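You operate a simulated robot arm through the tools that you are given. There is no shell and no other tool. Be economical: measure what you need, move in short steps, check, and stop when the job is done.

You are at the controls of a simulated two-armed robot. One attempt, no reset.

Task
Swap the grey cover in the hatch box for the flat yellow cover.
Fine: hold the box with one hand each time you turn its latch; the grey cover goes on the jig bed, the latch ends locked.
Where things are to end (x, y in the base frame): grey cover within 0.06 m of [0.44, -0.74].

The check looks at the end state, three seconds after you hand in, the way a careful person would. Anything else that was tipped, shoved, dropped, spilled or broken makes it a failure. A push-on lid holds only when it is set on centred and level and pressed home; a screw cap is set on level and turned clockwise until tight.

Robot
Two 7-joint arms with two-finger parallel grippers on one trunk, on a base that drives. Base frame: it is fixed to the floor where the robot stands at the start and does not move with it; the origin is under the middle of the robot, x ahead of it, y to its left, z up; the surface under the hand at the start is at about z = 0.78. Units: m, rad, N and s.
The left shoulder is at the start at [0.07, 0.134, 1.201], the right one opposite. With the tool pointing down near the work surface each hand reaches from about 0.1 to 0.62 m from the robot's upright axis, wherever it stands, measured 20 degrees to its own side. Places, roughly: jig bed [0.5, -0.8, 0.8]; recess [0.5, 0.1, 0.8]; wing latch [0.5, 0, 0.9]. Payload 1.57 kg a hand.
Tool frame (each hand has its own): the origin (TCP) lies between the finger pads and is the grasp point; the fingertips stand 0.03 m ahead of it; z points along the fingers, y is the line along which they close. The gripper opens to 0.08 m. The fingers are 0.017 m wide and 0.012 m thick; the gripper's body (0.04 by 0.082 m) begins 0.08 m behind the TCP.
Orientation is told as [roll, pitch, yaw] about the base's x, y, z axes, in that order, counted from this pose: with the fingers straight down and closing along the base's y, the tool's x points along the base's -x, its y along +y and its z along -z.

Tools
- The arms move only by the tool jog_arm. It takes "left_motion", "right_motion" or both (then of equal length, played together; a hand with none holds still); each is a list of rows, each an object (a shift or turn left out is 0, a gripper value left out holds the last) with "grip": the closure, from 0 (fully open) to 1 (shut); "translation": the shift along the tool's x, y, z in units of 200 mm (1.0 is 200 mm), a list of three; "delta_rot": the turn, a rotation vector about the tool's x, y, z in units of 180 degrees (1.0 is 180 degrees), a list of three. In form: [{"grip": grip, "translation": [x, y, z], "delta_rot": [rx, ry, rz]}, ...]. A call has 1 to 8 rows; each row is the pose to reach, as a shift and turn from the pose commanded when the call began, along the tool's axes at that moment. A call with a number of a shift or a turn outside -1 to 1 is refused whole. A row lasts 0.2 s, in which the tool goes at most 0.05 m and 0.15 rad; a call with a longer step from one row to the next is refused whole, and so is a gripper value outside its range. A pose out of reach is approached as far as the arm can. The call stops where the force on the tool passes 40 N (or 10 N more than at its start, if that is more) or the arm is blocked; 0.2 s more then pass. The fingers move at their own pace (about 0.153 m/s each) and stop on an object; they squeeze with about 42 N. The grip force told is the motor's: it shows also when the fingers shut on nothing. Time passes only in rows, and 0.2 s behind the last, so rows that repeat a pose let the fingers close. The reply holds the time, the measured pose of the TCP, the force on the tool along the base axes, the opening and the grip force, in the units named above and with some noise, with the torque about the TCP (base axes, N m) and any sound that the robot's microphone picked up.
- Cameras (640 x 400 px; columns grow to the right, rows downward): "scene" is now at [0.1267, -0.0252, 1.4151]; the picture's right is [-0.31, -0.95, 0.00], its down [-0.68, 0.22, -0.70] and it looks along [0.67, -0.21, -0.71] (base axes); focal length 289 px, centre (320, 200). "left" rides on the left gripper at [0.072, 0.007, -0.122] in its tool frame; the picture's right is [-0.09, 1.00, 0.00], its down [-0.84, -0.08, -0.54] and it looks along [-0.54, -0.05, 0.84] (tool axes); focal length 238 px, centre (320, 200). "right" rides on the right gripper at [0.072, -0.007, -0.122] in its tool frame; the picture's right is [0.09, 1.00, 0.00], its down [-0.84, 0.08, -0.54] and it looks along [-0.54, 0.05, 0.84] (tool axes); focal length 238 px, centre (320, 200). There is no depth. A picture from a camera that has moved, and an enlarged one, comes with that camera's place and axes in the base frame and with its lens.
- snapshot(camera): a new picture of that camera. The clock stands still meanwhile.
- move_column(by): slides the trunk up (or, below 0, down) by that many m; the arms and the scene camera ride with it, the base frame stays. It gives what a move gives, with no picture.
- roll_base(legs): drives the robot by 1 to 6 legs, each [ahead, left, turn to the left] in m, m and rad, along the robot's own axes; the way and the turn of a leg run together, so that a leg with both is an arc; at most 1.5 m and 3.142 rad a leg. The arms and the cameras ride along, it lands a little off, and it stops where it bumps. It gives what a move gives.
- aim_head(pan, tilt): turns the head with the scene camera to pan (to the left, within 1.501 rad either way) and tilt (down, from -0.506 to 1.204), counted from straight ahead of the robot. It gives what a move gives.
- enlarge(camera, box): a new picture of the part [left, top, right, bottom] of that camera's present view, enlarged. The clock stands still meanwhile.
- sign_off(): hands the job in; it is judged then, once.

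Work in short steps. Places have to be worked out from the pictures, the camera data and where the tool is seen: move nearer, look again, correct. Check each grasp and each placing, and mend what went wrong. You have 120 turns and 92 pictures in all, those below and enlarged ones among them. Open the grippers and draw the arms clear of the work before you hand the job in, unless the task says otherwise; then end with one line.

The tools are called after ">>>" as a command line: name --argument value ..., lists and objects as JSON in quotes. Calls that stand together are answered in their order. jog_arm: Moves the arms, as the interface text tells. Its arguments: {"type":"object","properties":{"left_motion":{"type":"array","items":{"type":"object","properties":{"grip":{"type":"number"},"translation":{"type":"array","items":{"type":"number"}},"delta_rot":{"type":"array","items":{"type":"number"}}}}},"right_motion":{"type":"array","items":{"type":"object","properties":{"grip":{"type":"number"},"translation":{"type":"array","items":{"type":"number"}},"delta_rot":{"type":"array","items":{"type":"number"}}}}}},"required":[]} The other tools are called the same way: move_column (by) slides the trunk up or down; roll_base (legs) drives the base; aim_head (pan, tilt) turns the head that bears the scene camera; snapshot (camera) takes a picture; enlarge (camera, box) takes an enlarged picture of a part of a camera's view; sign_off () hands the job in.

At the start:

```text
time_s: 0.0
left_eef_pos: [0.4813, 0.1663, 1.1292]
left_tool_rot: [0.0, -0.001, 0.003]
left_force: [0.2, -0.1, 0.3]
left_torque: [-0.02, 0.01, 0.06]
left_opening: 0.0798
left_gripper_force: 0.1
right_eef_pos: [0.4036, -0.1992, 1.1349]
right_tool_rot: [-0.001, 0.001, -0.002]
right_force: [0.9, 0.3, 0.3]
right_torque: [-0.03, -0.02, 0.03]
right_opening: 0.0796
right_gripper_force: 0.1
trunk travel left (down, up): [-0.775, 0.165]
robot x, y, heading: [-0.0014, -0.0004, 0.004]
head pan, tilt: [-0.312, 0.796]
```

scene: 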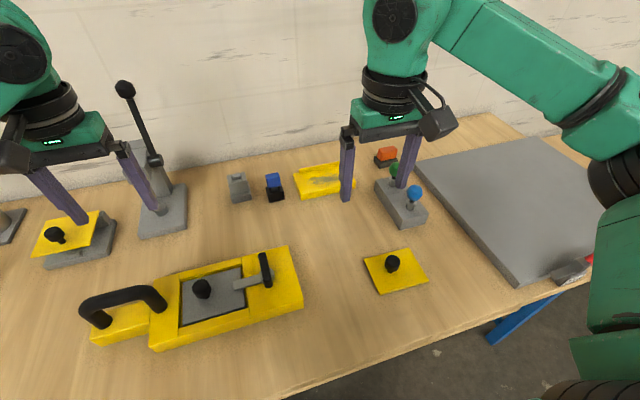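
right: 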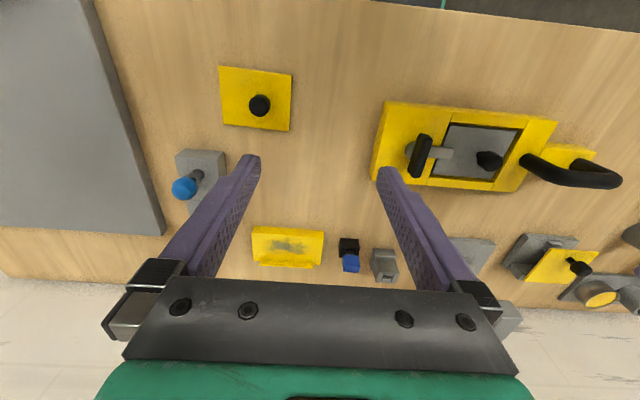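
left: 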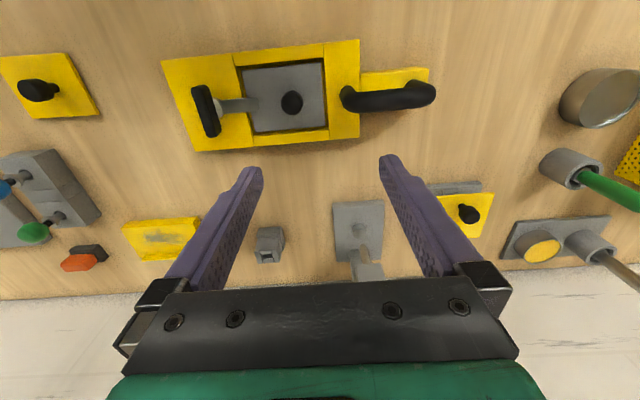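

I see the hatch box with its grey cover and a wing latch, plus several yellow parts. I'll look closer to tell which cover is the flat one.

>>> enlarge --camera "scene" --box '[0, 150, 320, 350]'

>>> enlarge --camera "scene" --box '[220, 130, 460, 300]'

>>> enlarge --camera "left" --box '[150, 20, 450, 210]'

```text
2.00 times, centred on (160, 250) of scene
camera zoom: at [0.1267, -0.0252, 1.4151], right [-0.31, -0.95, 0.0], down [-0.68, 0.22, -0.7], along [0.67, -0.21, -0.71], focal length 579 px, centre (640, 100)
```

zoom: 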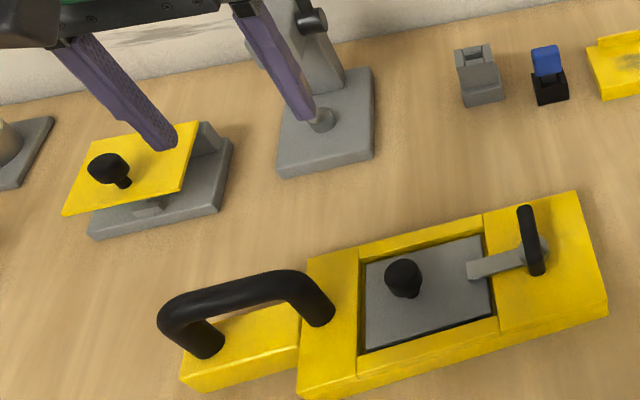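

```text
2.35 times, centred on (340, 215) of scene
camera zoom: at [0.1267, -0.0252, 1.4151], right [-0.31, -0.95, 0.0], down [-0.68, 0.22, -0.7], along [0.67, -0.21, -0.71], focal length 681 px, centre (273, 165)
```

zoom: 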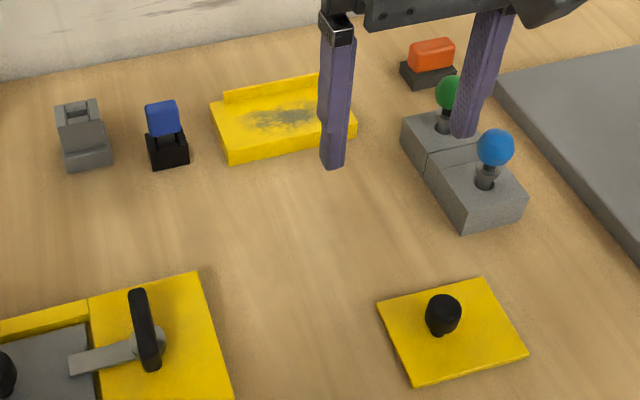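

```text
2.11 times, centred on (300, 115) of left
camera zoom: at [0.4084, 0.1713, 1.251], right [0.09, 1.0, 0.0], down [0.84, -0.08, 0.54], along [0.54, -0.05, -0.84], focal length 502 px, centre (362, 379)
```

zoom: 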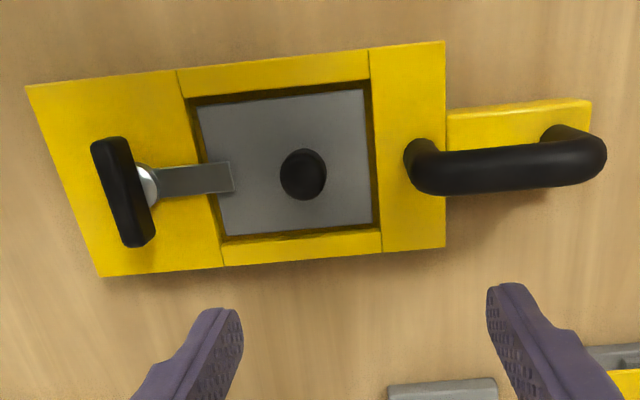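

The flat one looks like the cover at about (0.43, -0.31), with the other yellow one sitting on something at the left. I'll look at the left one and at the jig bed.

>>> aim_head --pan 0.6 --tilt 0.8

>>> snapshot --camera "scene"

>>> aim_head --pan -0.9 --tilt 0.7

>>> snapshot --camera "scene"

>>> enlarge --camera "left" --box '[400, 150, 560, 250]'

```text
time_s: 1.2
left_eef_pos: [0.4806, 0.1663, 1.1282]
left_tool_rot: [-0.001, -0.001, 0.002]
left_force: [0.0, 0.0, -0.1]
left_torque: [0.02, 0.01, -0.01]
left_opening: 0.0799
left_gripper_force: 0.1
right_eef_pos: [0.4042, -0.1983, 1.1341]
right_tool_rot: [0.0, -0.001, -0.001]
right_force: [0.2, 0.5, -0.2]
right_torque: [-0.01, -0.01, 0.0]
right_opening: 0.0799
right_gripper_force: 0.1
trunk travel left (down, up): [-0.775, 0.165]
robot x, y, heading: [-0.0029, 0.0009, 0.002]
head pan, tilt: [0.6, 0.799]
```

```text
85 pictures are left
camera scene: at [0.1164, 0.0451, 1.4148], right [0.56, -0.83, 0.0], down [-0.59, -0.4, -0.7], along [0.58, 0.39, -0.72], focal length 289 px, centre (320, 200)
```

scene: 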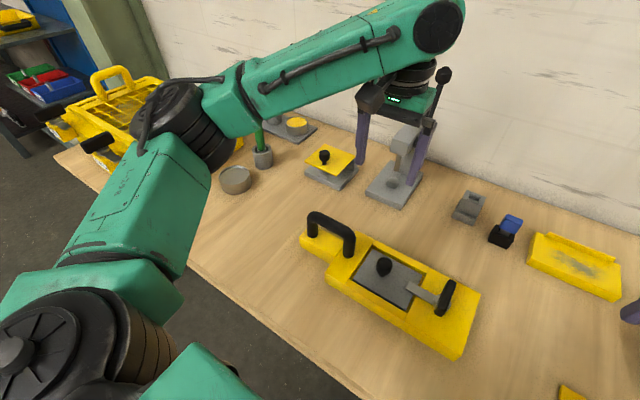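

```text
time_s: 2.8
left_eef_pos: [0.4816, 0.1651, 1.1287]
left_tool_rot: [0.0, 0.0, 0.002]
left_force: [-0.2, 0.7, 0.1]
left_torque: [-0.02, -0.03, -0.01]
left_opening: 0.0802
left_gripper_force: 0.2
right_eef_pos: [0.4033, -0.1989, 1.1341]
right_tool_rot: [0.0, 0.001, 0.0]
right_force: [0.2, 0.5, 0.1]
right_torque: [0.01, 0.01, 0.02]
right_opening: 0.0799
right_gripper_force: 0.0
trunk travel left (down, up): [-0.775, 0.165]
robot x, y, heading: [-0.004, -0.0007, 0.0]
head pan, tilt: [-0.901, 0.7]
```

```text
84 pictures are left
camera scene: at [0.1026, -0.0669, 1.4231], right [-0.78, -0.62, 0.0], down [-0.4, 0.5, -0.76], along [0.48, -0.6, -0.64], focal length 289 px, centre (320, 200)
```

scene: 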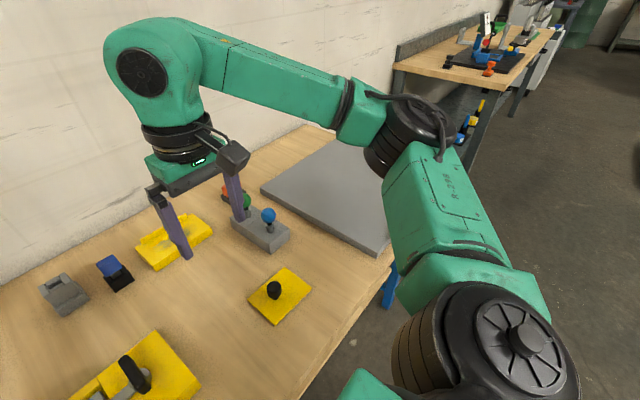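

```text
4.00 times, centred on (480, 200) of left
camera zoom: at [0.4083, 0.1713, 1.251], right [0.09, 1.0, 0.0], down [0.84, -0.08, 0.54], along [0.54, -0.05, -0.84], focal length 953 px, centre (-320, 200)
```

zoom: 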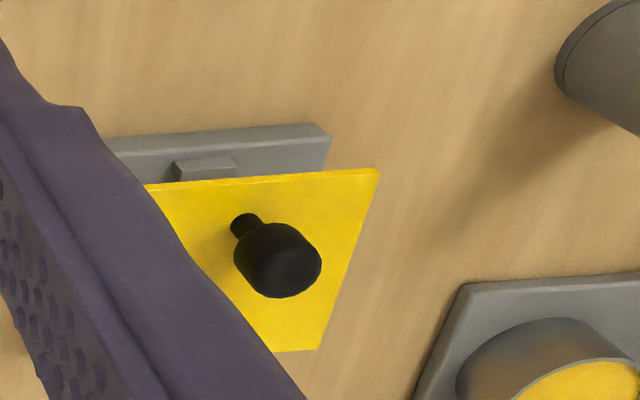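

The left yellow cover sits tilted on an inclined stand, so the one at (0.43, -0.31) is the flat one. I'll move the left hand above the box handle and turn it so the fingers close across the bar.

>>> jog_arm --left_motion '[{"translation": [0, 0.08, 0.08], "delta_rot": [0, 0, 0.045]}, {"translation": [0, 0.16, 0.16], "delta_rot": [0, 0, 0.09]}, {"translation": [0, 0.24, 0.24], "delta_rot": [0, 0, 0.135]}, {"translation": [0, 0.32, 0.32], "delta_rot": [0, 0, 0.18]}, {"translation": [0, 0.4, 0.4], "delta_rot": [0, 0, 0.225]}, {"translation": [0, 0.48, 0.48], "delta_rot": [0, 0, 0.27]}, {"translation": [0, 0.53, 0.52], "delta_rot": [0, 0, 0.315]}, {"translation": [0, 0.55, 0.55], "delta_rot": [0, 0, 0.36]}]'

>>> jog_arm --left_motion '[{"delta_rot": [0, 0, 0.045]}, {"delta_rot": [0, 0, 0.09]}, {"delta_rot": [0, 0, 0.135]}, {"delta_rot": [0, 0, 0.14]}]'

>>> snapshot --camera "left"

>>> aim_head --pan 0.2 --tilt 0.9

>>> snapshot --camera "scene"

```text
time_s: 4.6
left_eef_pos: [0.48, 0.2772, 1.0183]
left_tool_rot: [0.002, 0.001, -1.132]
left_force: [0.2, 0.1, 0.2]
left_torque: [0.02, -0.04, 0.0]
left_opening: 0.0802
left_gripper_force: 0.1
right_eef_pos: [0.4036, -0.1986, 1.1354]
right_tool_rot: [-0.001, -0.001, 0.0]
right_force: [0.5, -0.3, -0.3]
right_torque: [0.02, 0.01, 0.05]
right_opening: 0.08
right_gripper_force: 0.0
trunk travel left (down, up): [-0.775, 0.165]
robot x, y, heading: [-0.0005, 0.0004, 0.002]
head pan, tilt: [-0.901, 0.7]
```

```text
time_s: 5.6
left_eef_pos: [0.4806, 0.2753, 1.0191]
left_tool_rot: [-0.001, 0.0, -1.572]
left_force: [0.6, 0.3, -0.6]
left_torque: [-0.01, -0.05, 0.01]
left_opening: 0.08
left_gripper_force: 0.1
right_eef_pos: [0.4029, -0.1984, 1.136]
right_tool_rot: [0.0, 0.001, 0.002]
right_force: [-0.8, -0.3, -0.2]
right_torque: [0.01, -0.03, -0.03]
right_opening: 0.0797
right_gripper_force: 0.0
trunk travel left (down, up): [-0.775, 0.165]
robot x, y, heading: [-0.0033, -0.0009, -0.001]
head pan, tilt: [-0.901, 0.7]
```

```text
82 pictures are left
camera left: at [0.4861, 0.3465, 1.1411], right [1.0, -0.09, 0.0], down [-0.08, -0.84, 0.54], along [-0.05, -0.54, -0.84], focal length 238 px, centre (320, 200)
```

left: 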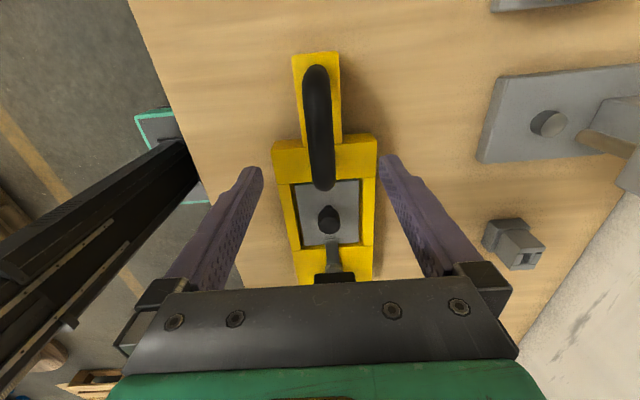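

```text
time_s: 6.9
left_eef_pos: [0.4806, 0.2747, 1.0184]
left_tool_rot: [0.0, -0.001, -1.568]
left_force: [0.2, -0.1, 0.0]
left_torque: [0.02, -0.01, 0.01]
left_opening: 0.08
left_gripper_force: 0.2
right_eef_pos: [0.4033, -0.1991, 1.1352]
right_tool_rot: [-0.001, 0.0, 0.0]
right_force: [0.0, -0.8, 0.2]
right_torque: [0.0, 0.01, -0.03]
right_opening: 0.08
right_gripper_force: 0.1
trunk travel left (down, up): [-0.775, 0.165]
robot x, y, heading: [0.0038, 0.0023, 0.003]
head pan, tilt: [0.201, 0.901]
```

```text
81 pictures are left
camera scene: at [0.1238, 0.0146, 1.4069], right [0.2, -0.98, 0.0], down [-0.77, -0.16, -0.62], along [0.61, 0.12, -0.78], focal length 289 px, centre (320, 200)
```

scene: 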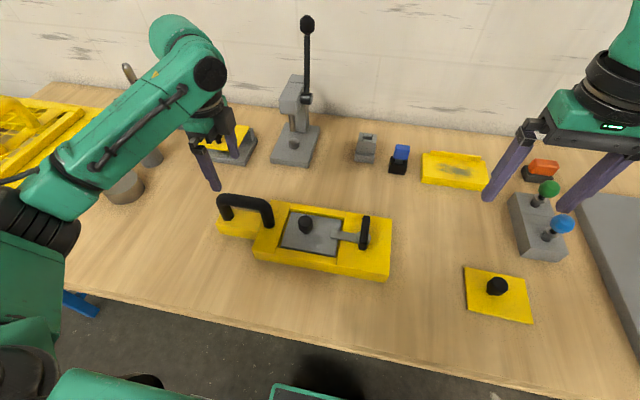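

The handle bar is at x≈0.483, y 0.21–0.32, with its top near z≈0.89. I'll lower the left hand over it and close.

>>> jog_arm --left_motion '[{"translation": [0, 0.01, 0.15]}, {"translation": [0, 0.01, 0.3]}, {"translation": [0, 0.01, 0.45]}, {"translation": [0, 0.01, 0.55]}, {"translation": [0, 0.01, 0.65]}, {"translation": [0, 0.01, 0.68]}]'

>>> snapshot --camera "left"

>>> enlarge --camera "scene" --box '[170, 130, 430, 300]'

```text
time_s: 8.3
left_eef_pos: [0.483, 0.274, 0.884]
left_tool_rot: [0.0, -0.001, -1.569]
left_force: [-0.5, -0.5, 0.5]
left_torque: [0.0, 0.01, -0.01]
left_opening: 0.0799
left_gripper_force: 0.1
right_eef_pos: [0.4036, -0.1984, 1.1343]
right_tool_rot: [0.0, 0.0, 0.0]
right_force: [-0.3, 0.3, 0.2]
right_torque: [0.02, 0.02, -0.01]
right_opening: 0.0803
right_gripper_force: 0.1
trunk travel left (down, up): [-0.775, 0.165]
robot x, y, heading: [-0.0017, 0.0011, 0.001]
head pan, tilt: [0.201, 0.901]
```

```text
80 pictures are left
camera left: at [0.4895, 0.3461, 1.0058], right [1.0, -0.09, 0.0], down [-0.08, -0.84, 0.54], along [-0.05, -0.54, -0.84], focal length 238 px, centre (320, 200)
```

left: 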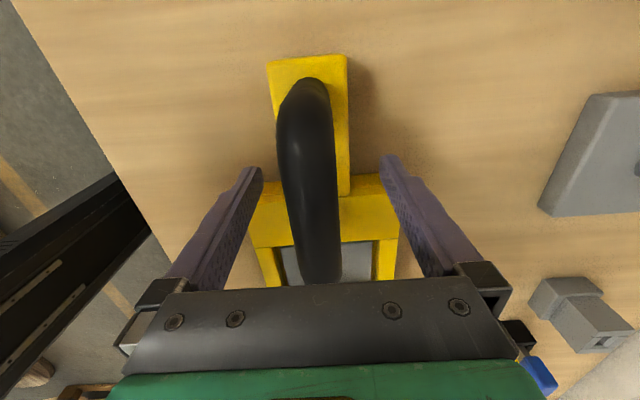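

```text
2.35 times, centred on (300, 215) of scene
camera zoom: at [0.1237, 0.0146, 1.4069], right [0.2, -0.98, 0.0], down [-0.77, -0.16, -0.62], along [0.61, 0.12, -0.78], focal length 681 px, centre (367, 165)
```

zoom: 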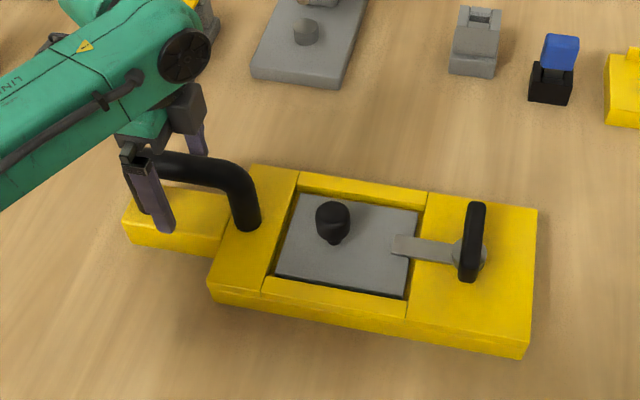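

The bar is at x≈0.479, so I'll shift 4 mm and close gently.

>>> jog_arm --left_motion '[{"translation": [0, -0.02, 0.0]}, {"translation": [0, -0.02, 0.0], "grip": 1}, {"translation": [0, -0.02, 0.0], "grip": 1}, {"translation": [0, -0.02, 0.0], "grip": 1}]'

>>> jog_arm --right_motion '[{"translation": [-0.08, 0.23, 0.08]}, {"translation": [-0.17, 0.43, 0.16]}, {"translation": [-0.27, 0.6, 0.24]}, {"translation": [-0.36, 0.8, 0.32]}, {"translation": [-0.37, 0.95, 0.48]}, {"translation": [-0.37, 0.965, 0.6]}]'

>>> snapshot --camera "right"

>>> snapshot --camera "scene"

```text
time_s: 9.3
left_eef_pos: [0.4791, 0.2742, 0.8834]
left_tool_rot: [0.001, -0.001, -1.569]
left_force: [-0.8, 0.4, 1.9]
left_torque: [-0.2, -0.05, 0.01]
left_opening: 0.0275
left_gripper_force: 38.4
right_eef_pos: [0.4031, -0.1991, 1.135]
right_tool_rot: [-0.001, 0.0, 0.0]
right_force: [0.7, -0.1, 0.5]
right_torque: [0.03, -0.02, -0.02]
right_opening: 0.08
right_gripper_force: 0.1
trunk travel left (down, up): [-0.775, 0.165]
robot x, y, heading: [-0.0006, 0.004, -0.002]
head pan, tilt: [0.201, 0.901]
```

```text
refused: row 1 steps farther than a row can; nothing moved
```

```text
78 pictures are left
camera right: at [0.3313, -0.2058, 1.2578], right [-0.09, 1.0, 0.0], down [0.84, 0.08, 0.54], along [0.54, 0.05, -0.84], focal length 238 px, centre (320, 200)
```

right: 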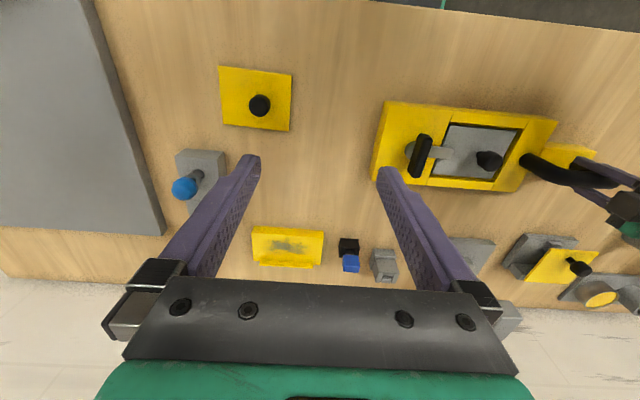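

```text
77 pictures are left
camera scene: at [0.1235, 0.0148, 1.4069], right [0.2, -0.98, 0.0], down [-0.77, -0.16, -0.62], along [0.61, 0.12, -0.78], focal length 289 px, centre (320, 200)
```

scene: 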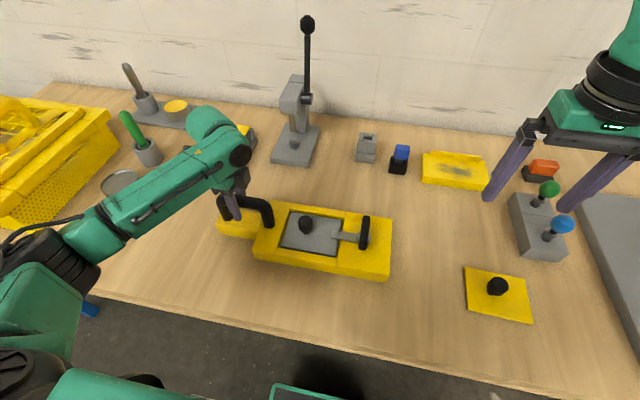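

The handle is gripped at an opening of 0.0275. Now the right hand goes above the latch in smaller steps.

>>> jog_arm --right_motion '[{"translation": [-0.06, 0.16, 0.08]}, {"translation": [-0.12, 0.32, 0.16]}, {"translation": [-0.18, 0.48, 0.24]}, {"translation": [-0.24, 0.64, 0.34]}, {"translation": [-0.3, 0.8, 0.44]}, {"translation": [-0.36, 0.96, 0.54]}, {"translation": [-0.365, 0.97, 0.6]}]'

>>> snapshot --camera "right"

>>> snapshot --camera "scene"

```text
time_s: 10.9
left_eef_pos: [0.479, 0.2759, 0.8833]
left_tool_rot: [-0.001, 0.0, -1.569]
left_force: [-1.2, 1.2, 2.0]
left_torque: [-0.02, 0.02, -0.19]
left_opening: 0.0275
left_gripper_force: 37.8
right_eef_pos: [0.4761, -0.0049, 1.0136]
right_tool_rot: [0.0, 0.0, 0.0]
right_force: [-0.4, -0.7, 0.3]
right_torque: [0.02, 0.03, -0.03]
right_opening: 0.0799
right_gripper_force: 0.1
trunk travel left (down, up): [-0.775, 0.165]
robot x, y, heading: [0.0008, 0.0014, 0.0]
head pan, tilt: [0.201, 0.901]
```

```text
76 pictures are left
camera right: at [0.4048, -0.012, 1.1374], right [-0.09, 1.0, 0.0], down [0.84, 0.08, 0.54], along [0.54, 0.05, -0.84], focal length 238 px, centre (320, 200)
```

right: 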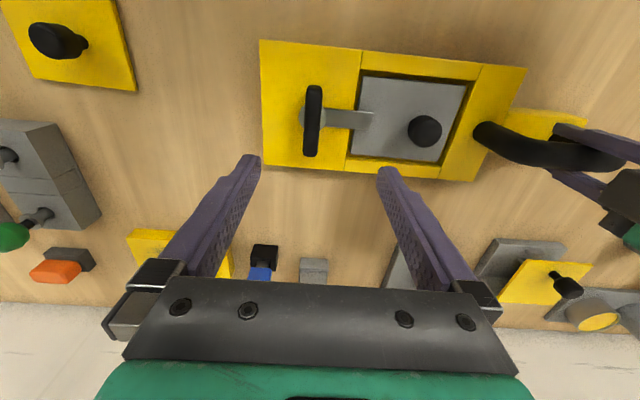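

```text
75 pictures are left
camera scene: at [0.1234, 0.0148, 1.4069], right [0.2, -0.98, 0.0], down [-0.77, -0.16, -0.62], along [0.61, 0.12, -0.78], focal length 289 px, centre (320, 200)
```

scene: 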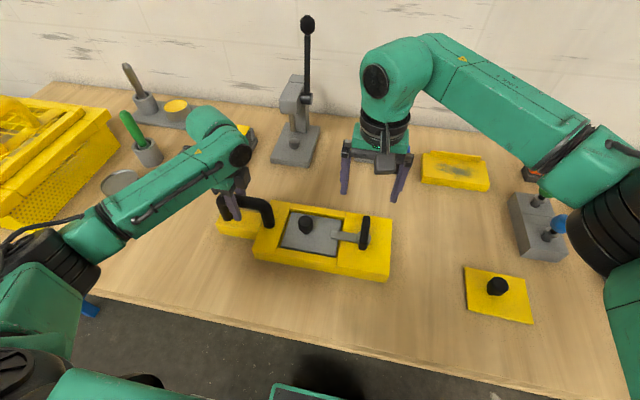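

I place the wing at about (0.475, -0.014, 0.872), running along x. I'll lower the open right hand over it and check.

>>> jog_arm --right_motion '[{"translation": [0, -0.045, 0.2]}, {"translation": [0, -0.045, 0.4]}, {"translation": [0, -0.045, 0.54]}, {"translation": [0, -0.045, 0.62]}, {"translation": [0, -0.045, 0.66]}]'

>>> snapshot --camera "right"

>>> enlarge --camera "scene" --box '[220, 130, 480, 300]'

```text
time_s: 12.1
left_eef_pos: [0.4792, 0.2758, 0.8833]
left_tool_rot: [-0.001, 0.0, -1.57]
left_force: [-0.3, 0.9, 1.6]
left_torque: [-0.04, -0.01, -0.03]
left_opening: 0.0276
left_gripper_force: 38.0
right_eef_pos: [0.4746, -0.0133, 0.8836]
right_tool_rot: [0.001, 0.001, -0.001]
right_force: [0.3, -0.2, 0.5]
right_torque: [0.01, -0.02, -0.01]
right_opening: 0.0802
right_gripper_force: 0.1
trunk travel left (down, up): [-0.775, 0.165]
robot x, y, heading: [0.0006, -0.0039, -0.002]
head pan, tilt: [0.201, 0.901]
```

```text
74 pictures are left
camera right: at [0.4043, -0.0211, 1.0061], right [-0.09, 1.0, 0.0], down [0.84, 0.08, 0.54], along [0.54, 0.05, -0.84], focal length 238 px, centre (320, 200)
```

right: 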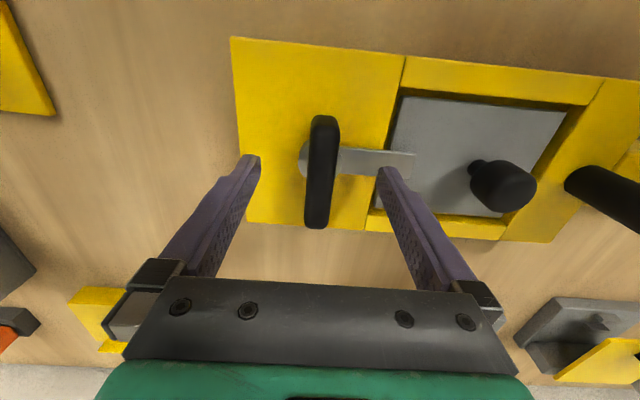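

```text
2.35 times, centred on (350, 215) of scene
camera zoom: at [0.1234, 0.0149, 1.407], right [0.2, -0.98, 0.0], down [-0.77, -0.16, -0.62], along [0.61, 0.12, -0.78], focal length 681 px, centre (249, 165)
```

zoom: 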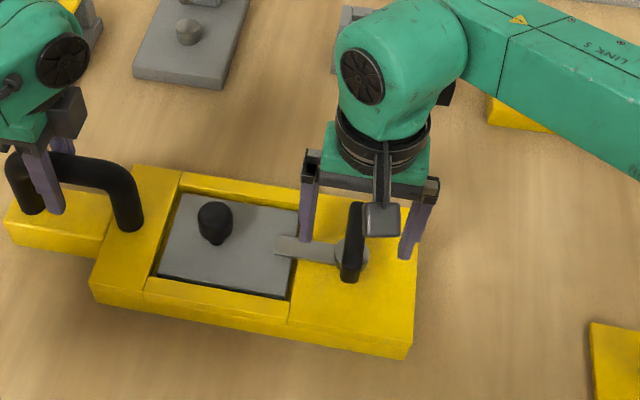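

The wing lies between the fingers. I'll lower 8 mm and close on it.

>>> jog_arm --right_motion '[{"translation": [0, -0.005, 0.04]}, {"translation": [0, -0.005, 0.04], "grip": 1}, {"translation": [0, -0.005, 0.04], "grip": 1}, {"translation": [0, -0.005, 0.04], "grip": 1}]'

>>> snapshot --camera "right"

```text
time_s: 13.1
left_eef_pos: [0.4787, 0.2743, 0.8838]
left_tool_rot: [-0.002, -0.002, -1.572]
left_force: [0.0, -5.4, 4.2]
left_torque: [0.54, 0.02, -0.05]
left_opening: 0.0275
left_gripper_force: 37.6
right_eef_pos: [0.4757, -0.0144, 0.8756]
right_tool_rot: [0.002, -0.002, -0.001]
right_force: [0.8, 7.8, 0.6]
right_torque: [0.0, -0.01, -0.04]
right_opening: 0.0176
right_gripper_force: 32.4
trunk travel left (down, up): [-0.775, 0.165]
robot x, y, heading: [0.0022, -0.0003, 0.0]
head pan, tilt: [0.201, 0.901]
```

```text
72 pictures are left
camera right: at [0.4039, -0.0216, 0.9983], right [-0.09, 1.0, 0.0], down [0.84, 0.08, 0.54], along [0.54, 0.05, -0.84], focal length 238 px, centre (320, 200)
```

right: 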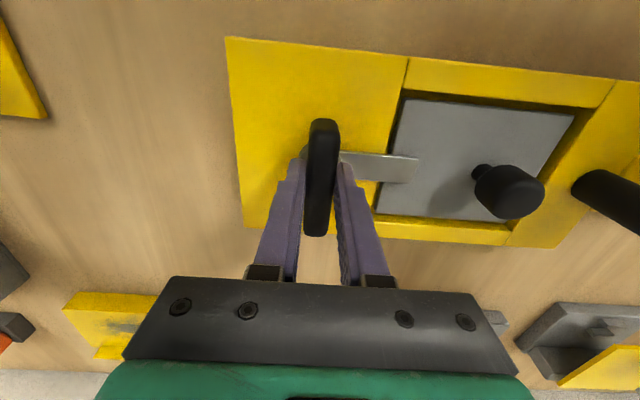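

The wing is gripped with an opening of 0.0176. I'll try turning it counter-clockwise seen from above, watching the torque.

>>> jog_arm --right_motion '[{"translation": [0, 0.005, 0], "delta_rot": [0, 0, -0.03]}, {"translation": [0, 0.005, 0], "delta_rot": [0, 0, -0.06]}, {"translation": [0, 0.005, 0], "delta_rot": [0, 0, -0.09]}]'

>>> snapshot --camera "right"

```text
time_s: 13.9
left_eef_pos: [0.4781, 0.274, 0.8818]
left_tool_rot: [0.0, -0.003, -1.568]
left_force: [-0.5, -3.0, 1.2]
left_torque: [-0.67, -0.06, 0.17]
left_opening: 0.0274
left_gripper_force: 37.8
right_eef_pos: [0.477, -0.0153, 0.8763]
right_tool_rot: [0.001, 0.0, 0.284]
right_force: [1.8, 2.0, 3.5]
right_torque: [0.04, 0.16, -1.17]
right_opening: 0.0226
right_gripper_force: 35.1
trunk travel left (down, up): [-0.775, 0.165]
robot x, y, heading: [0.0013, 0.0013, 0.004]
head pan, tilt: [0.201, 0.901]
```

```text
71 pictures are left
camera right: at [0.4092, -0.0412, 0.9982], right [-0.37, 0.93, 0.0], down [0.78, 0.31, 0.54], along [0.5, 0.2, -0.84], focal length 238 px, centre (320, 200)
```

right: 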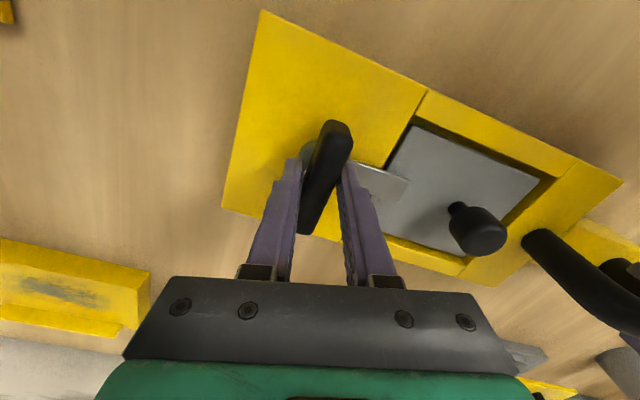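

The wing resists: torque is −1.2 N·m and the fingers twisted on the bar, so that looks like the stop. I'll turn back and then clockwise.

>>> jog_arm --right_motion '[{"translation": [0, 0, 0], "delta_rot": [0, 0, 0.045]}, {"translation": [0, 0, 0], "delta_rot": [0, 0, 0.09]}, {"translation": [0, 0, 0], "delta_rot": [0, 0, 0.12]}, {"translation": [0, 0, 0], "delta_rot": [0, 0, 0.15]}, {"translation": [0, 0, 0], "delta_rot": [0, 0, 0.18]}]'

>>> snapshot --camera "right"

```text
time_s: 15.1
left_eef_pos: [0.4798, 0.2755, 0.8826]
left_tool_rot: [0.0, 0.002, -1.569]
left_force: [-0.6, -6.6, -0.3]
left_torque: [0.69, 0.02, 0.03]
left_opening: 0.0272
left_gripper_force: 37.3
right_eef_pos: [0.477, -0.0142, 0.8757]
right_tool_rot: [0.001, 0.0, -0.284]
right_force: [-0.6, 4.8, 1.1]
right_torque: [-0.12, -0.23, 0.0]
right_opening: 0.0178
right_gripper_force: 32.6
trunk travel left (down, up): [-0.775, 0.165]
robot x, y, heading: [0.0003, -0.0023, -0.001]
head pan, tilt: [0.201, 0.901]
```

```text
70 pictures are left
camera right: at [0.4054, -0.0004, 0.9979], right [0.19, 0.98, 0.0], down [0.82, -0.16, 0.54], along [0.53, -0.1, -0.84], focal length 238 px, centre (320, 200)
```

right: 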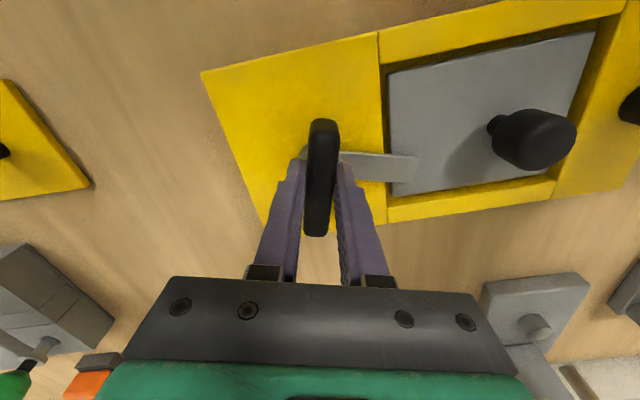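

Clockwise turns freely and the tongue moves with it. I'll carry on to about 90°.

>>> jog_arm --right_motion '[{"delta_rot": [0, 0, 0.045]}, {"delta_rot": [0, 0, 0.09]}, {"delta_rot": [0, 0, 0.135]}, {"delta_rot": [0, 0, 0.18]}, {"delta_rot": [0, 0, 0.225]}, {"delta_rot": [0, 0, 0.27]}, {"delta_rot": [0, 0, 0.315]}, {"delta_rot": [0, 0, 0.36]}]'

>>> snapshot --camera "right"

```text
time_s: 16.9
left_eef_pos: [0.4791, 0.2736, 0.8833]
left_tool_rot: [0.002, -0.004, -1.57]
left_force: [-2.1, -24.3, 6.2]
left_torque: [-0.19, -0.1, -0.26]
left_opening: 0.0275
left_gripper_force: 38.2
right_eef_pos: [0.4762, -0.0125, 0.8758]
right_tool_rot: [0.0, 0.005, -1.414]
right_force: [0.8, 26.3, -0.6]
right_torque: [0.02, 0.03, 0.08]
right_opening: 0.0177
right_gripper_force: 32.8
trunk travel left (down, up): [-0.775, 0.165]
robot x, y, heading: [0.0022, 0.0032, -0.0]
head pan, tilt: [0.201, 0.901]
```

```text
69 pictures are left
camera right: at [0.4579, 0.0565, 0.9986], right [0.97, 0.24, 0.0], down [0.21, -0.82, 0.54], along [0.13, -0.52, -0.84], focal length 238 px, centre (320, 200)
```

right: 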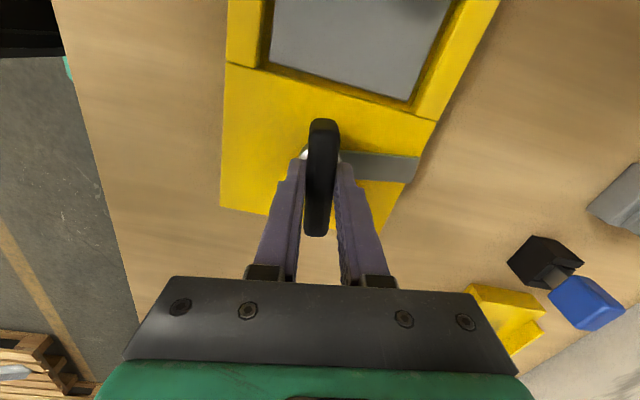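

The tongue now points away from the cover. I'll finish to 90° and relax the 26 N sideways strain by 2 mm.

>>> jog_arm --right_motion '[{"translation": [0.01, 0, 0], "delta_rot": [0, 0, 0.025]}, {"translation": [0.012, 0, 0], "delta_rot": [0, 0, 0.05]}]'

>>> enlarge --camera "scene" --box '[220, 130, 480, 300]'

```text
time_s: 17.5
left_eef_pos: [0.4782, 0.2732, 0.8823]
left_tool_rot: [-0.001, 0.001, -1.57]
left_force: [1.2, -19.2, -0.3]
left_torque: [-0.26, 0.07, -0.11]
left_opening: 0.0273
left_gripper_force: 37.6
right_eef_pos: [0.4762, -0.0127, 0.8759]
right_tool_rot: [0.002, 0.002, -1.575]
right_force: [0.3, 15.4, 4.7]
right_torque: [0.66, 0.07, 0.04]
right_opening: 0.0174
right_gripper_force: 32.5
trunk travel left (down, up): [-0.775, 0.165]
robot x, y, heading: [-0.0025, -0.0034, -0.001]
head pan, tilt: [0.201, 0.901]
```

```text
2.35 times, centred on (350, 215) of scene
camera zoom: at [0.1234, 0.0133, 1.407], right [0.2, -0.98, 0.0], down [-0.77, -0.16, -0.62], along [0.61, 0.12, -0.78], focal length 681 px, centre (249, 165)
```

zoom: 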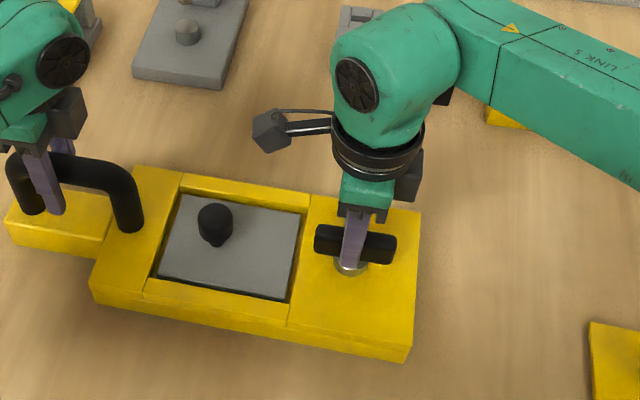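

The latch is open and the cover is clear. I'll release the wing, lift the right hand and look.

>>> jog_arm --right_motion '[{"grip": 0}, {"grip": 0}, {"grip": 0, "translation": [0, 0, -0.2]}, {"translation": [0, 0, -0.4]}, {"translation": [0, 0, -0.6]}]'

>>> jog_arm --right_motion '[{"delta_rot": [0, 0, -0.045]}, {"delta_rot": [0, 0, -0.09]}, {"delta_rot": [0, 0, -0.135]}, {"delta_rot": [0, 0, -0.18]}, {"delta_rot": [0, 0, -0.225]}, {"delta_rot": [0, 0, -0.27]}, {"delta_rot": [0, 0, -0.315]}, {"delta_rot": [0, 0, -0.36]}]'

>>> jog_arm --right_motion '[{"delta_rot": [0, 0, -0.045]}, {"delta_rot": [0, 0, -0.09]}, {"delta_rot": [0, 0, -0.135]}, {"delta_rot": [0, 0, -0.141]}]'

>>> snapshot --camera "right"

>>> enlarge --camera "scene" --box '[220, 130, 480, 300]'

```text
time_s: 18.7
left_eef_pos: [0.4789, 0.2746, 0.8829]
left_tool_rot: [-0.001, -0.002, -1.57]
left_force: [-1.6, 2.0, 1.1]
left_torque: [0.65, -0.18, -0.02]
left_opening: 0.0273
left_gripper_force: 37.5
right_eef_pos: [0.4759, -0.014, 0.9957]
right_tool_rot: [0.0, -0.001, -1.57]
right_force: [-0.6, -0.2, 0.3]
right_torque: [0.03, 0.02, 0.02]
right_opening: 0.0799
right_gripper_force: 0.1
trunk travel left (down, up): [-0.775, 0.165]
robot x, y, heading: [0.0009, 0.0001, -0.003]
head pan, tilt: [0.201, 0.901]
```

```text
time_s: 20.5
left_eef_pos: [0.48, 0.2758, 0.8849]
left_tool_rot: [-0.001, -0.001, -1.571]
left_force: [-1.4, 2.0, 1.6]
left_torque: [-0.25, -0.04, -0.09]
left_opening: 0.0273
left_gripper_force: 38.0
right_eef_pos: [0.4748, -0.0111, 0.9948]
right_tool_rot: [0.0, 0.0, -0.437]
right_force: [-0.7, -0.2, -0.7]
right_torque: [0.0, 0.01, 0.01]
right_opening: 0.0801
right_gripper_force: 0.0
trunk travel left (down, up): [-0.775, 0.165]
robot x, y, heading: [0.0025, 0.0033, 0.002]
head pan, tilt: [0.201, 0.901]
```

```text
time_s: 21.5
left_eef_pos: [0.4781, 0.2758, 0.8834]
left_tool_rot: [0.0, 0.001, -1.567]
left_force: [-1.1, 0.2, 0.3]
left_torque: [-0.08, 0.0, -0.08]
left_opening: 0.0275
left_gripper_force: 37.5
right_eef_pos: [0.476, -0.0113, 0.9963]
right_tool_rot: [-0.001, 0.001, 0.006]
right_force: [0.2, -0.2, 0.3]
right_torque: [-0.01, 0.01, 0.02]
right_opening: 0.0799
right_gripper_force: 0.0
trunk travel left (down, up): [-0.775, 0.165]
robot x, y, heading: [0.0009, -0.0032, 0.006]
head pan, tilt: [0.201, 0.901]
```

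```text
67 pictures are left
camera right: at [0.4043, -0.0186, 1.1182], right [-0.1, 1.0, 0.0], down [0.84, 0.08, 0.54], along [0.54, 0.05, -0.84], focal length 238 px, centre (320, 200)
```

right: 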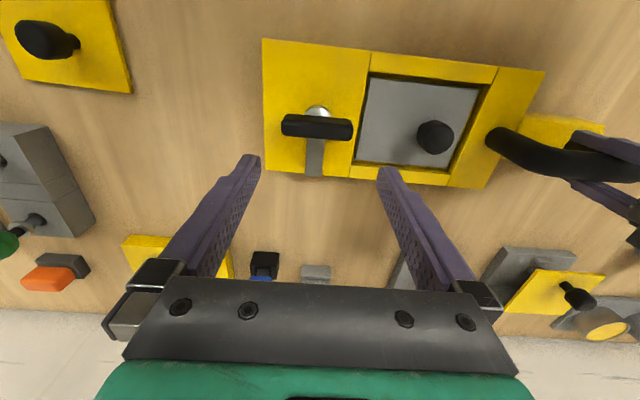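

```text
2.35 times, centred on (350, 215) of scene
camera zoom: at [0.1232, 0.015, 1.4069], right [0.2, -0.98, 0.0], down [-0.77, -0.16, -0.62], along [0.61, 0.12, -0.78], focal length 681 px, centre (249, 165)
```

zoom: 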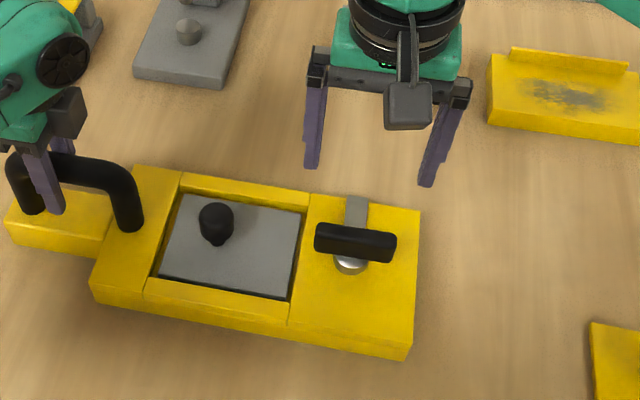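

The latch is open (tongue toward +x). The grey knob is at about (0.477, 0.118, 0.86), so I'll bring the right hand above and around it.

>>> jog_arm --right_motion '[{"translation": [0, 0.2, 0]}, {"translation": [0, 0.4, 0]}, {"translation": [0, 0.6, 0]}, {"translation": [-0.003, 0.64, 0.1]}, {"translation": [-0.003, 0.645, 0.28]}, {"translation": [-0.003, 0.645, 0.45]}, {"translation": [-0.003, 0.645, 0.58]}]'

>>> snapshot --camera "right"

>>> enlarge --camera "scene" --box '[220, 130, 480, 300]'

```text
time_s: 23.1
left_eef_pos: [0.4785, 0.2758, 0.8834]
left_tool_rot: [0.0, -0.001, -1.568]
left_force: [0.1, 1.6, 2.0]
left_torque: [-0.22, -0.01, -0.04]
left_opening: 0.0276
left_gripper_force: 37.1
right_eef_pos: [0.4768, 0.1209, 0.8817]
right_tool_rot: [0.0, 0.001, 0.003]
right_force: [0.2, 0.5, 0.3]
right_torque: [-0.03, 0.01, -0.01]
right_opening: 0.0802
right_gripper_force: 0.0
trunk travel left (down, up): [-0.775, 0.165]
robot x, y, heading: [0.0014, 0.0012, 0.004]
head pan, tilt: [0.201, 0.901]
```

```text
65 pictures are left
camera right: at [0.4051, 0.1125, 1.0028], right [-0.1, 1.0, 0.0], down [0.84, 0.08, 0.54], along [0.54, 0.05, -0.84], focal length 238 px, centre (320, 200)
```

right: 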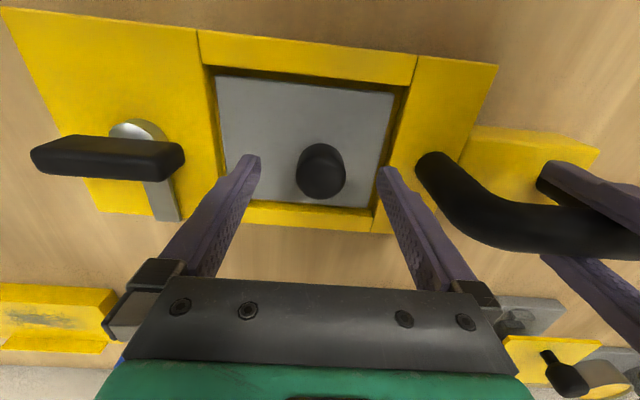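

```text
2.35 times, centred on (350, 215) of scene
camera zoom: at [0.1234, 0.0154, 1.407], right [0.2, -0.98, 0.0], down [-0.77, -0.16, -0.62], along [0.61, 0.12, -0.78], focal length 681 px, centre (249, 165)
```

zoom: 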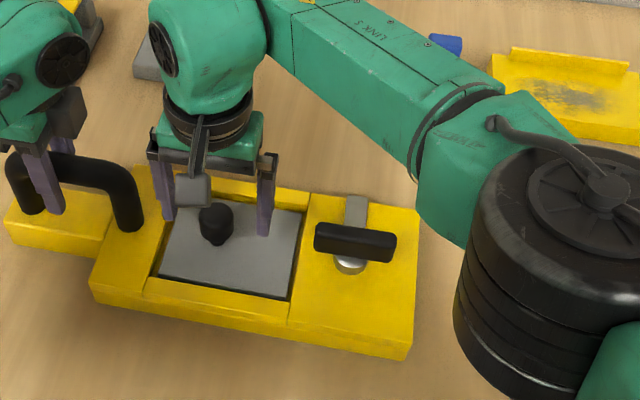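

The knob is centred between the fingers. I'll lower to z≈0.858 and close.

>>> jog_arm --right_motion '[{"translation": [0.005, -0.005, 0.06]}, {"translation": [0.005, -0.005, 0.12]}, {"translation": [0.005, -0.005, 0.12], "grip": 1}, {"translation": [0.005, -0.005, 0.12], "grip": 1}, {"translation": [0.005, -0.005, 0.12], "grip": 1}]'

>>> snapshot --camera "right"

```text
time_s: 24.3
left_eef_pos: [0.4781, 0.2761, 0.8828]
left_tool_rot: [0.0, 0.0, -1.57]
left_force: [0.5, 3.2, 0.8]
left_torque: [0.12, -0.01, -0.1]
left_opening: 0.0273
left_gripper_force: 38.2
right_eef_pos: [0.475, 0.1174, 0.8572]
right_tool_rot: [0.001, 0.001, 0.001]
right_force: [-0.6, -0.3, 3.4]
right_torque: [0.25, -0.08, 0.01]
right_opening: 0.033
right_gripper_force: 41.2
trunk travel left (down, up): [-0.775, 0.165]
robot x, y, heading: [0.0003, -0.0023, -0.002]
head pan, tilt: [0.201, 0.901]
```

```text
63 pictures are left
camera right: at [0.4035, 0.1107, 0.9786], right [-0.1, 1.0, 0.0], down [0.84, 0.08, 0.54], along [0.54, 0.05, -0.84], focal length 238 px, centre (320, 200)
```

right: 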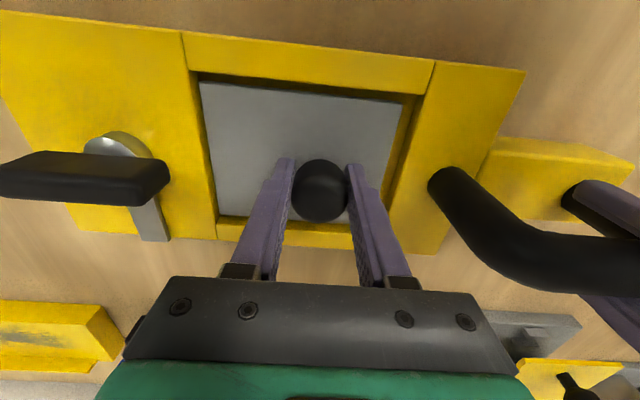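

The knob is gripped with an opening of 0.033. I'll lift straight up.

>>> jog_arm --right_motion '[{"translation": [0, 0, -0.03]}, {"translation": [0, 0, -0.08]}, {"translation": [0, 0, -0.2]}, {"translation": [0, 0, -0.4]}, {"translation": [0, 0, -0.6]}, {"translation": [0, 0, -0.7]}]'

>>> snapshot --camera "right"

>>> snapshot --camera "scene"

```text
time_s: 25.7
left_eef_pos: [0.4782, 0.2753, 0.8839]
left_tool_rot: [0.0, -0.002, -1.569]
left_force: [-1.0, 2.2, 2.7]
left_torque: [-0.09, -0.08, -0.07]
left_opening: 0.0274
left_gripper_force: 38.0
right_eef_pos: [0.4759, 0.1169, 0.9944]
right_tool_rot: [0.001, 0.0, 0.003]
right_force: [0.6, 0.0, -1.8]
right_torque: [0.0, -0.02, 0.03]
right_opening: 0.0329
right_gripper_force: 41.1
trunk travel left (down, up): [-0.775, 0.165]
robot x, y, heading: [0.0002, -0.0004, -0.002]
head pan, tilt: [0.201, 0.901]
```

```text
62 pictures are left
camera right: at [0.404, 0.1092, 1.1179], right [-0.1, 1.0, 0.0], down [0.84, 0.08, 0.54], along [0.54, 0.05, -0.84], focal length 238 px, centre (320, 200)
```

right: 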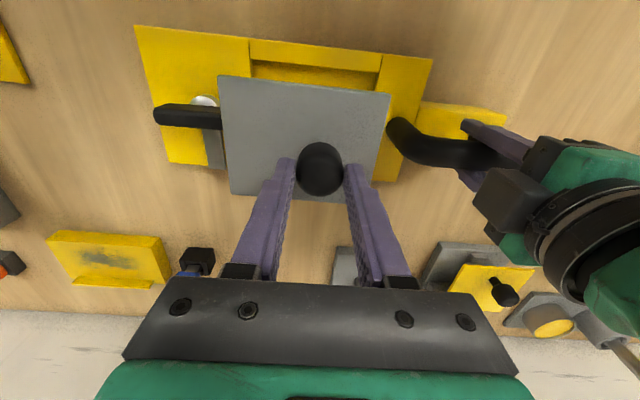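

```text
61 pictures are left
camera scene: at [0.1234, 0.0152, 1.4069], right [0.2, -0.98, 0.0], down [-0.77, -0.16, -0.62], along [0.61, 0.12, -0.78], focal length 289 px, centre (320, 200)
```

scene: 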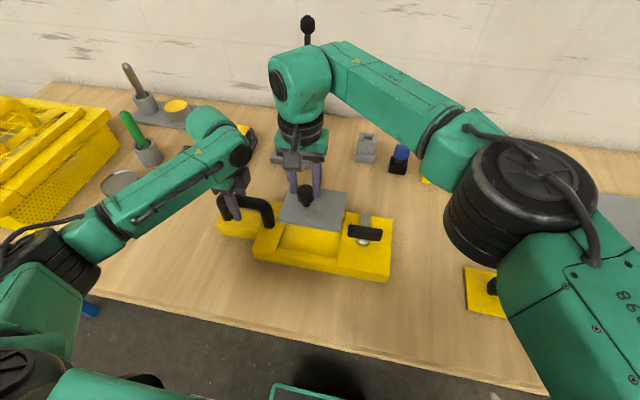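

The grey cover is out and level. I'll release the handle and raise the left hand, while the right arm carries the cover back to its own side.

>>> jog_arm --left_motion '[{"grip": 0}, {"grip": 0}, {"grip": 0}, {"translation": [0, 0, -0.2]}, {"translation": [0, 0, -0.4]}, {"translation": [0, 0, -0.6]}, {"translation": [0, 0, -0.8]}, {"translation": [0, 0, -0.95]}]'

>>> jog_arm --right_motion '[{"translation": [0, -0.2, -0.05]}, {"translation": [0, -0.4, -0.1]}, {"translation": [0, -0.6, -0.15]}, {"translation": [0.05, -0.8, -0.2]}, {"translation": [0.1, -1.0, -0.25]}]'

>>> jog_arm --right_motion '[{"translation": [0, -0.2, 0]}, {"translation": [0, -0.4, 0]}, {"translation": [0, -0.6, 0]}]'

>>> snapshot --camera "scene"

```text
time_s: 27.5
left_eef_pos: [0.4773, 0.275, 1.0719]
left_tool_rot: [0.001, 0.0, -1.569]
left_force: [-0.3, -0.3, 0.6]
left_torque: [-0.01, 0.01, 0.0]
left_opening: 0.0801
left_gripper_force: 0.0
right_eef_pos: [0.4756, 0.1169, 0.995]
right_tool_rot: [0.001, 0.001, 0.003]
right_force: [0.1, 0.1, -1.4]
right_torque: [-0.01, 0.0, -0.01]
right_opening: 0.0328
right_gripper_force: 41.1
trunk travel left (down, up): [-0.775, 0.165]
robot x, y, heading: [0.0037, -0.0004, -0.003]
head pan, tilt: [0.201, 0.901]
```

```text
time_s: 28.7
left_eef_pos: [0.4774, 0.2731, 1.0721]
left_tool_rot: [0.001, 0.003, -1.57]
left_force: [0.2, 0.3, 0.0]
left_torque: [-0.01, 0.0, 0.01]
left_opening: 0.0801
left_gripper_force: 0.2
right_eef_pos: [0.4565, -0.089, 1.0464]
right_tool_rot: [0.0, 0.0, 0.003]
right_force: [0.3, 0.1, -1.5]
right_torque: [0.06, -0.02, 0.0]
right_opening: 0.0329
right_gripper_force: 40.7
trunk travel left (down, up): [-0.775, 0.165]
robot x, y, heading: [-0.0019, 0.0007, 0.003]
head pan, tilt: [0.201, 0.901]
```

```text
time_s: 29.5
left_eef_pos: [0.4785, 0.2749, 1.0713]
left_tool_rot: [0.001, -0.001, -1.569]
left_force: [0.1, 0.8, 0.3]
left_torque: [0.0, 0.01, 0.03]
left_opening: 0.08
left_gripper_force: 0.0
right_eef_pos: [0.4563, -0.2044, 1.0462]
right_tool_rot: [0.002, 0.001, 0.005]
right_force: [-0.1, -0.3, -1.7]
right_torque: [0.03, 0.0, 0.03]
right_opening: 0.0331
right_gripper_force: 41.4
trunk travel left (down, up): [-0.775, 0.165]
robot x, y, heading: [0.0026, -0.0015, 0.002]
head pan, tilt: [0.201, 0.901]
```

```text
60 pictures are left
camera scene: at [0.1237, 0.0137, 1.4069], right [0.2, -0.98, 0.0], down [-0.77, -0.16, -0.62], along [0.61, 0.12, -0.78], focal length 289 px, centre (320, 200)
```

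scene: 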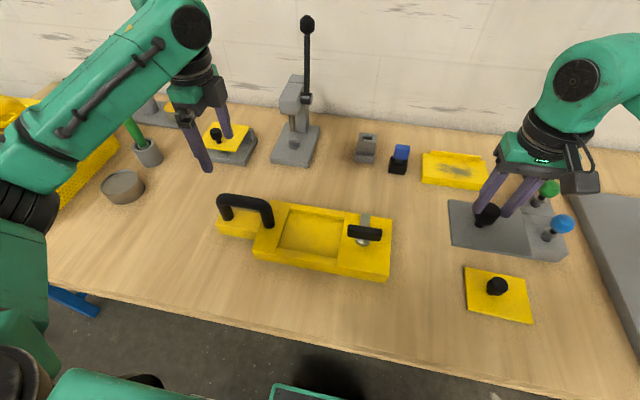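

Carrying the grey cover at safe height, I'll drive about 0.53 m to the right and look at the jig bed.

>>> roll_base --legs '[[0, -0.53, 0]]'

>>> aim_head --pan -0.3 --tilt 0.85

>>> snapshot --camera "scene"

>>> snapshot --camera "right"

```text
time_s: 32.6
left_eef_pos: [0.4784, -0.2586, 1.0711]
left_tool_rot: [0.0, -0.002, -1.567]
left_force: [-1.1, -0.3, 0.6]
left_torque: [0.03, 0.03, 0.01]
left_opening: 0.0799
left_gripper_force: 0.0
right_eef_pos: [0.4578, -0.7386, 1.0443]
right_tool_rot: [0.0, 0.0, 0.005]
right_force: [0.1, 0.9, -1.9]
right_torque: [0.02, -0.02, 0.02]
right_opening: 0.0327
right_gripper_force: 41.3
trunk travel left (down, up): [-0.775, 0.165]
robot x, y, heading: [0.0004, -0.534, 0.002]
head pan, tilt: [0.201, 0.901]
```

```text
time_s: 33.6
left_eef_pos: [0.4782, -0.2596, 1.0713]
left_tool_rot: [0.002, 0.0, -1.567]
left_force: [0.8, -0.5, -0.3]
left_torque: [0.01, -0.05, 0.0]
left_opening: 0.0803
left_gripper_force: 0.1
right_eef_pos: [0.4571, -0.7387, 1.0457]
right_tool_rot: [0.0, 0.002, 0.006]
right_force: [0.1, 0.7, -1.4]
right_torque: [0.02, -0.04, 0.01]
right_opening: 0.0328
right_gripper_force: 40.5
trunk travel left (down, up): [-0.775, 0.165]
robot x, y, heading: [0.0013, -0.5362, 0.005]
head pan, tilt: [-0.3, 0.85]
```

```text
59 pictures are left
camera scene: at [0.1254, -0.5591, 1.4108], right [-0.29, -0.96, 0.0], down [-0.72, 0.22, -0.66], along [0.63, -0.19, -0.75], focal length 289 px, centre (320, 200)
```

scene: 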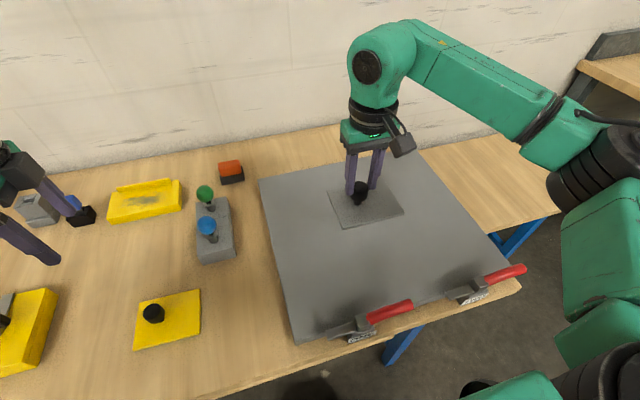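

```text
58 pictures are left
camera right: at [0.3857, -0.7462, 1.1674], right [-0.1, 1.0, 0.0], down [0.84, 0.08, 0.54], along [0.54, 0.05, -0.84], focal length 238 px, centre (320, 200)
```

right: 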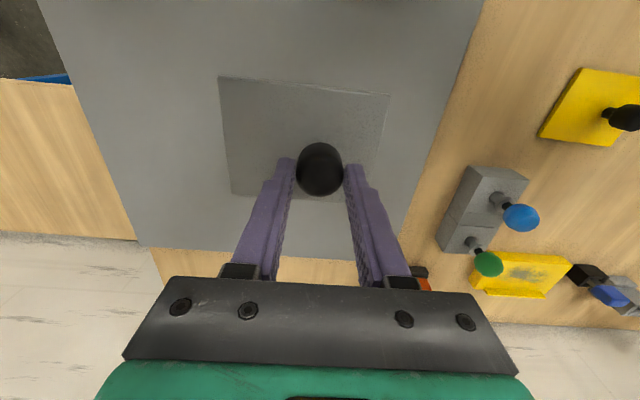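

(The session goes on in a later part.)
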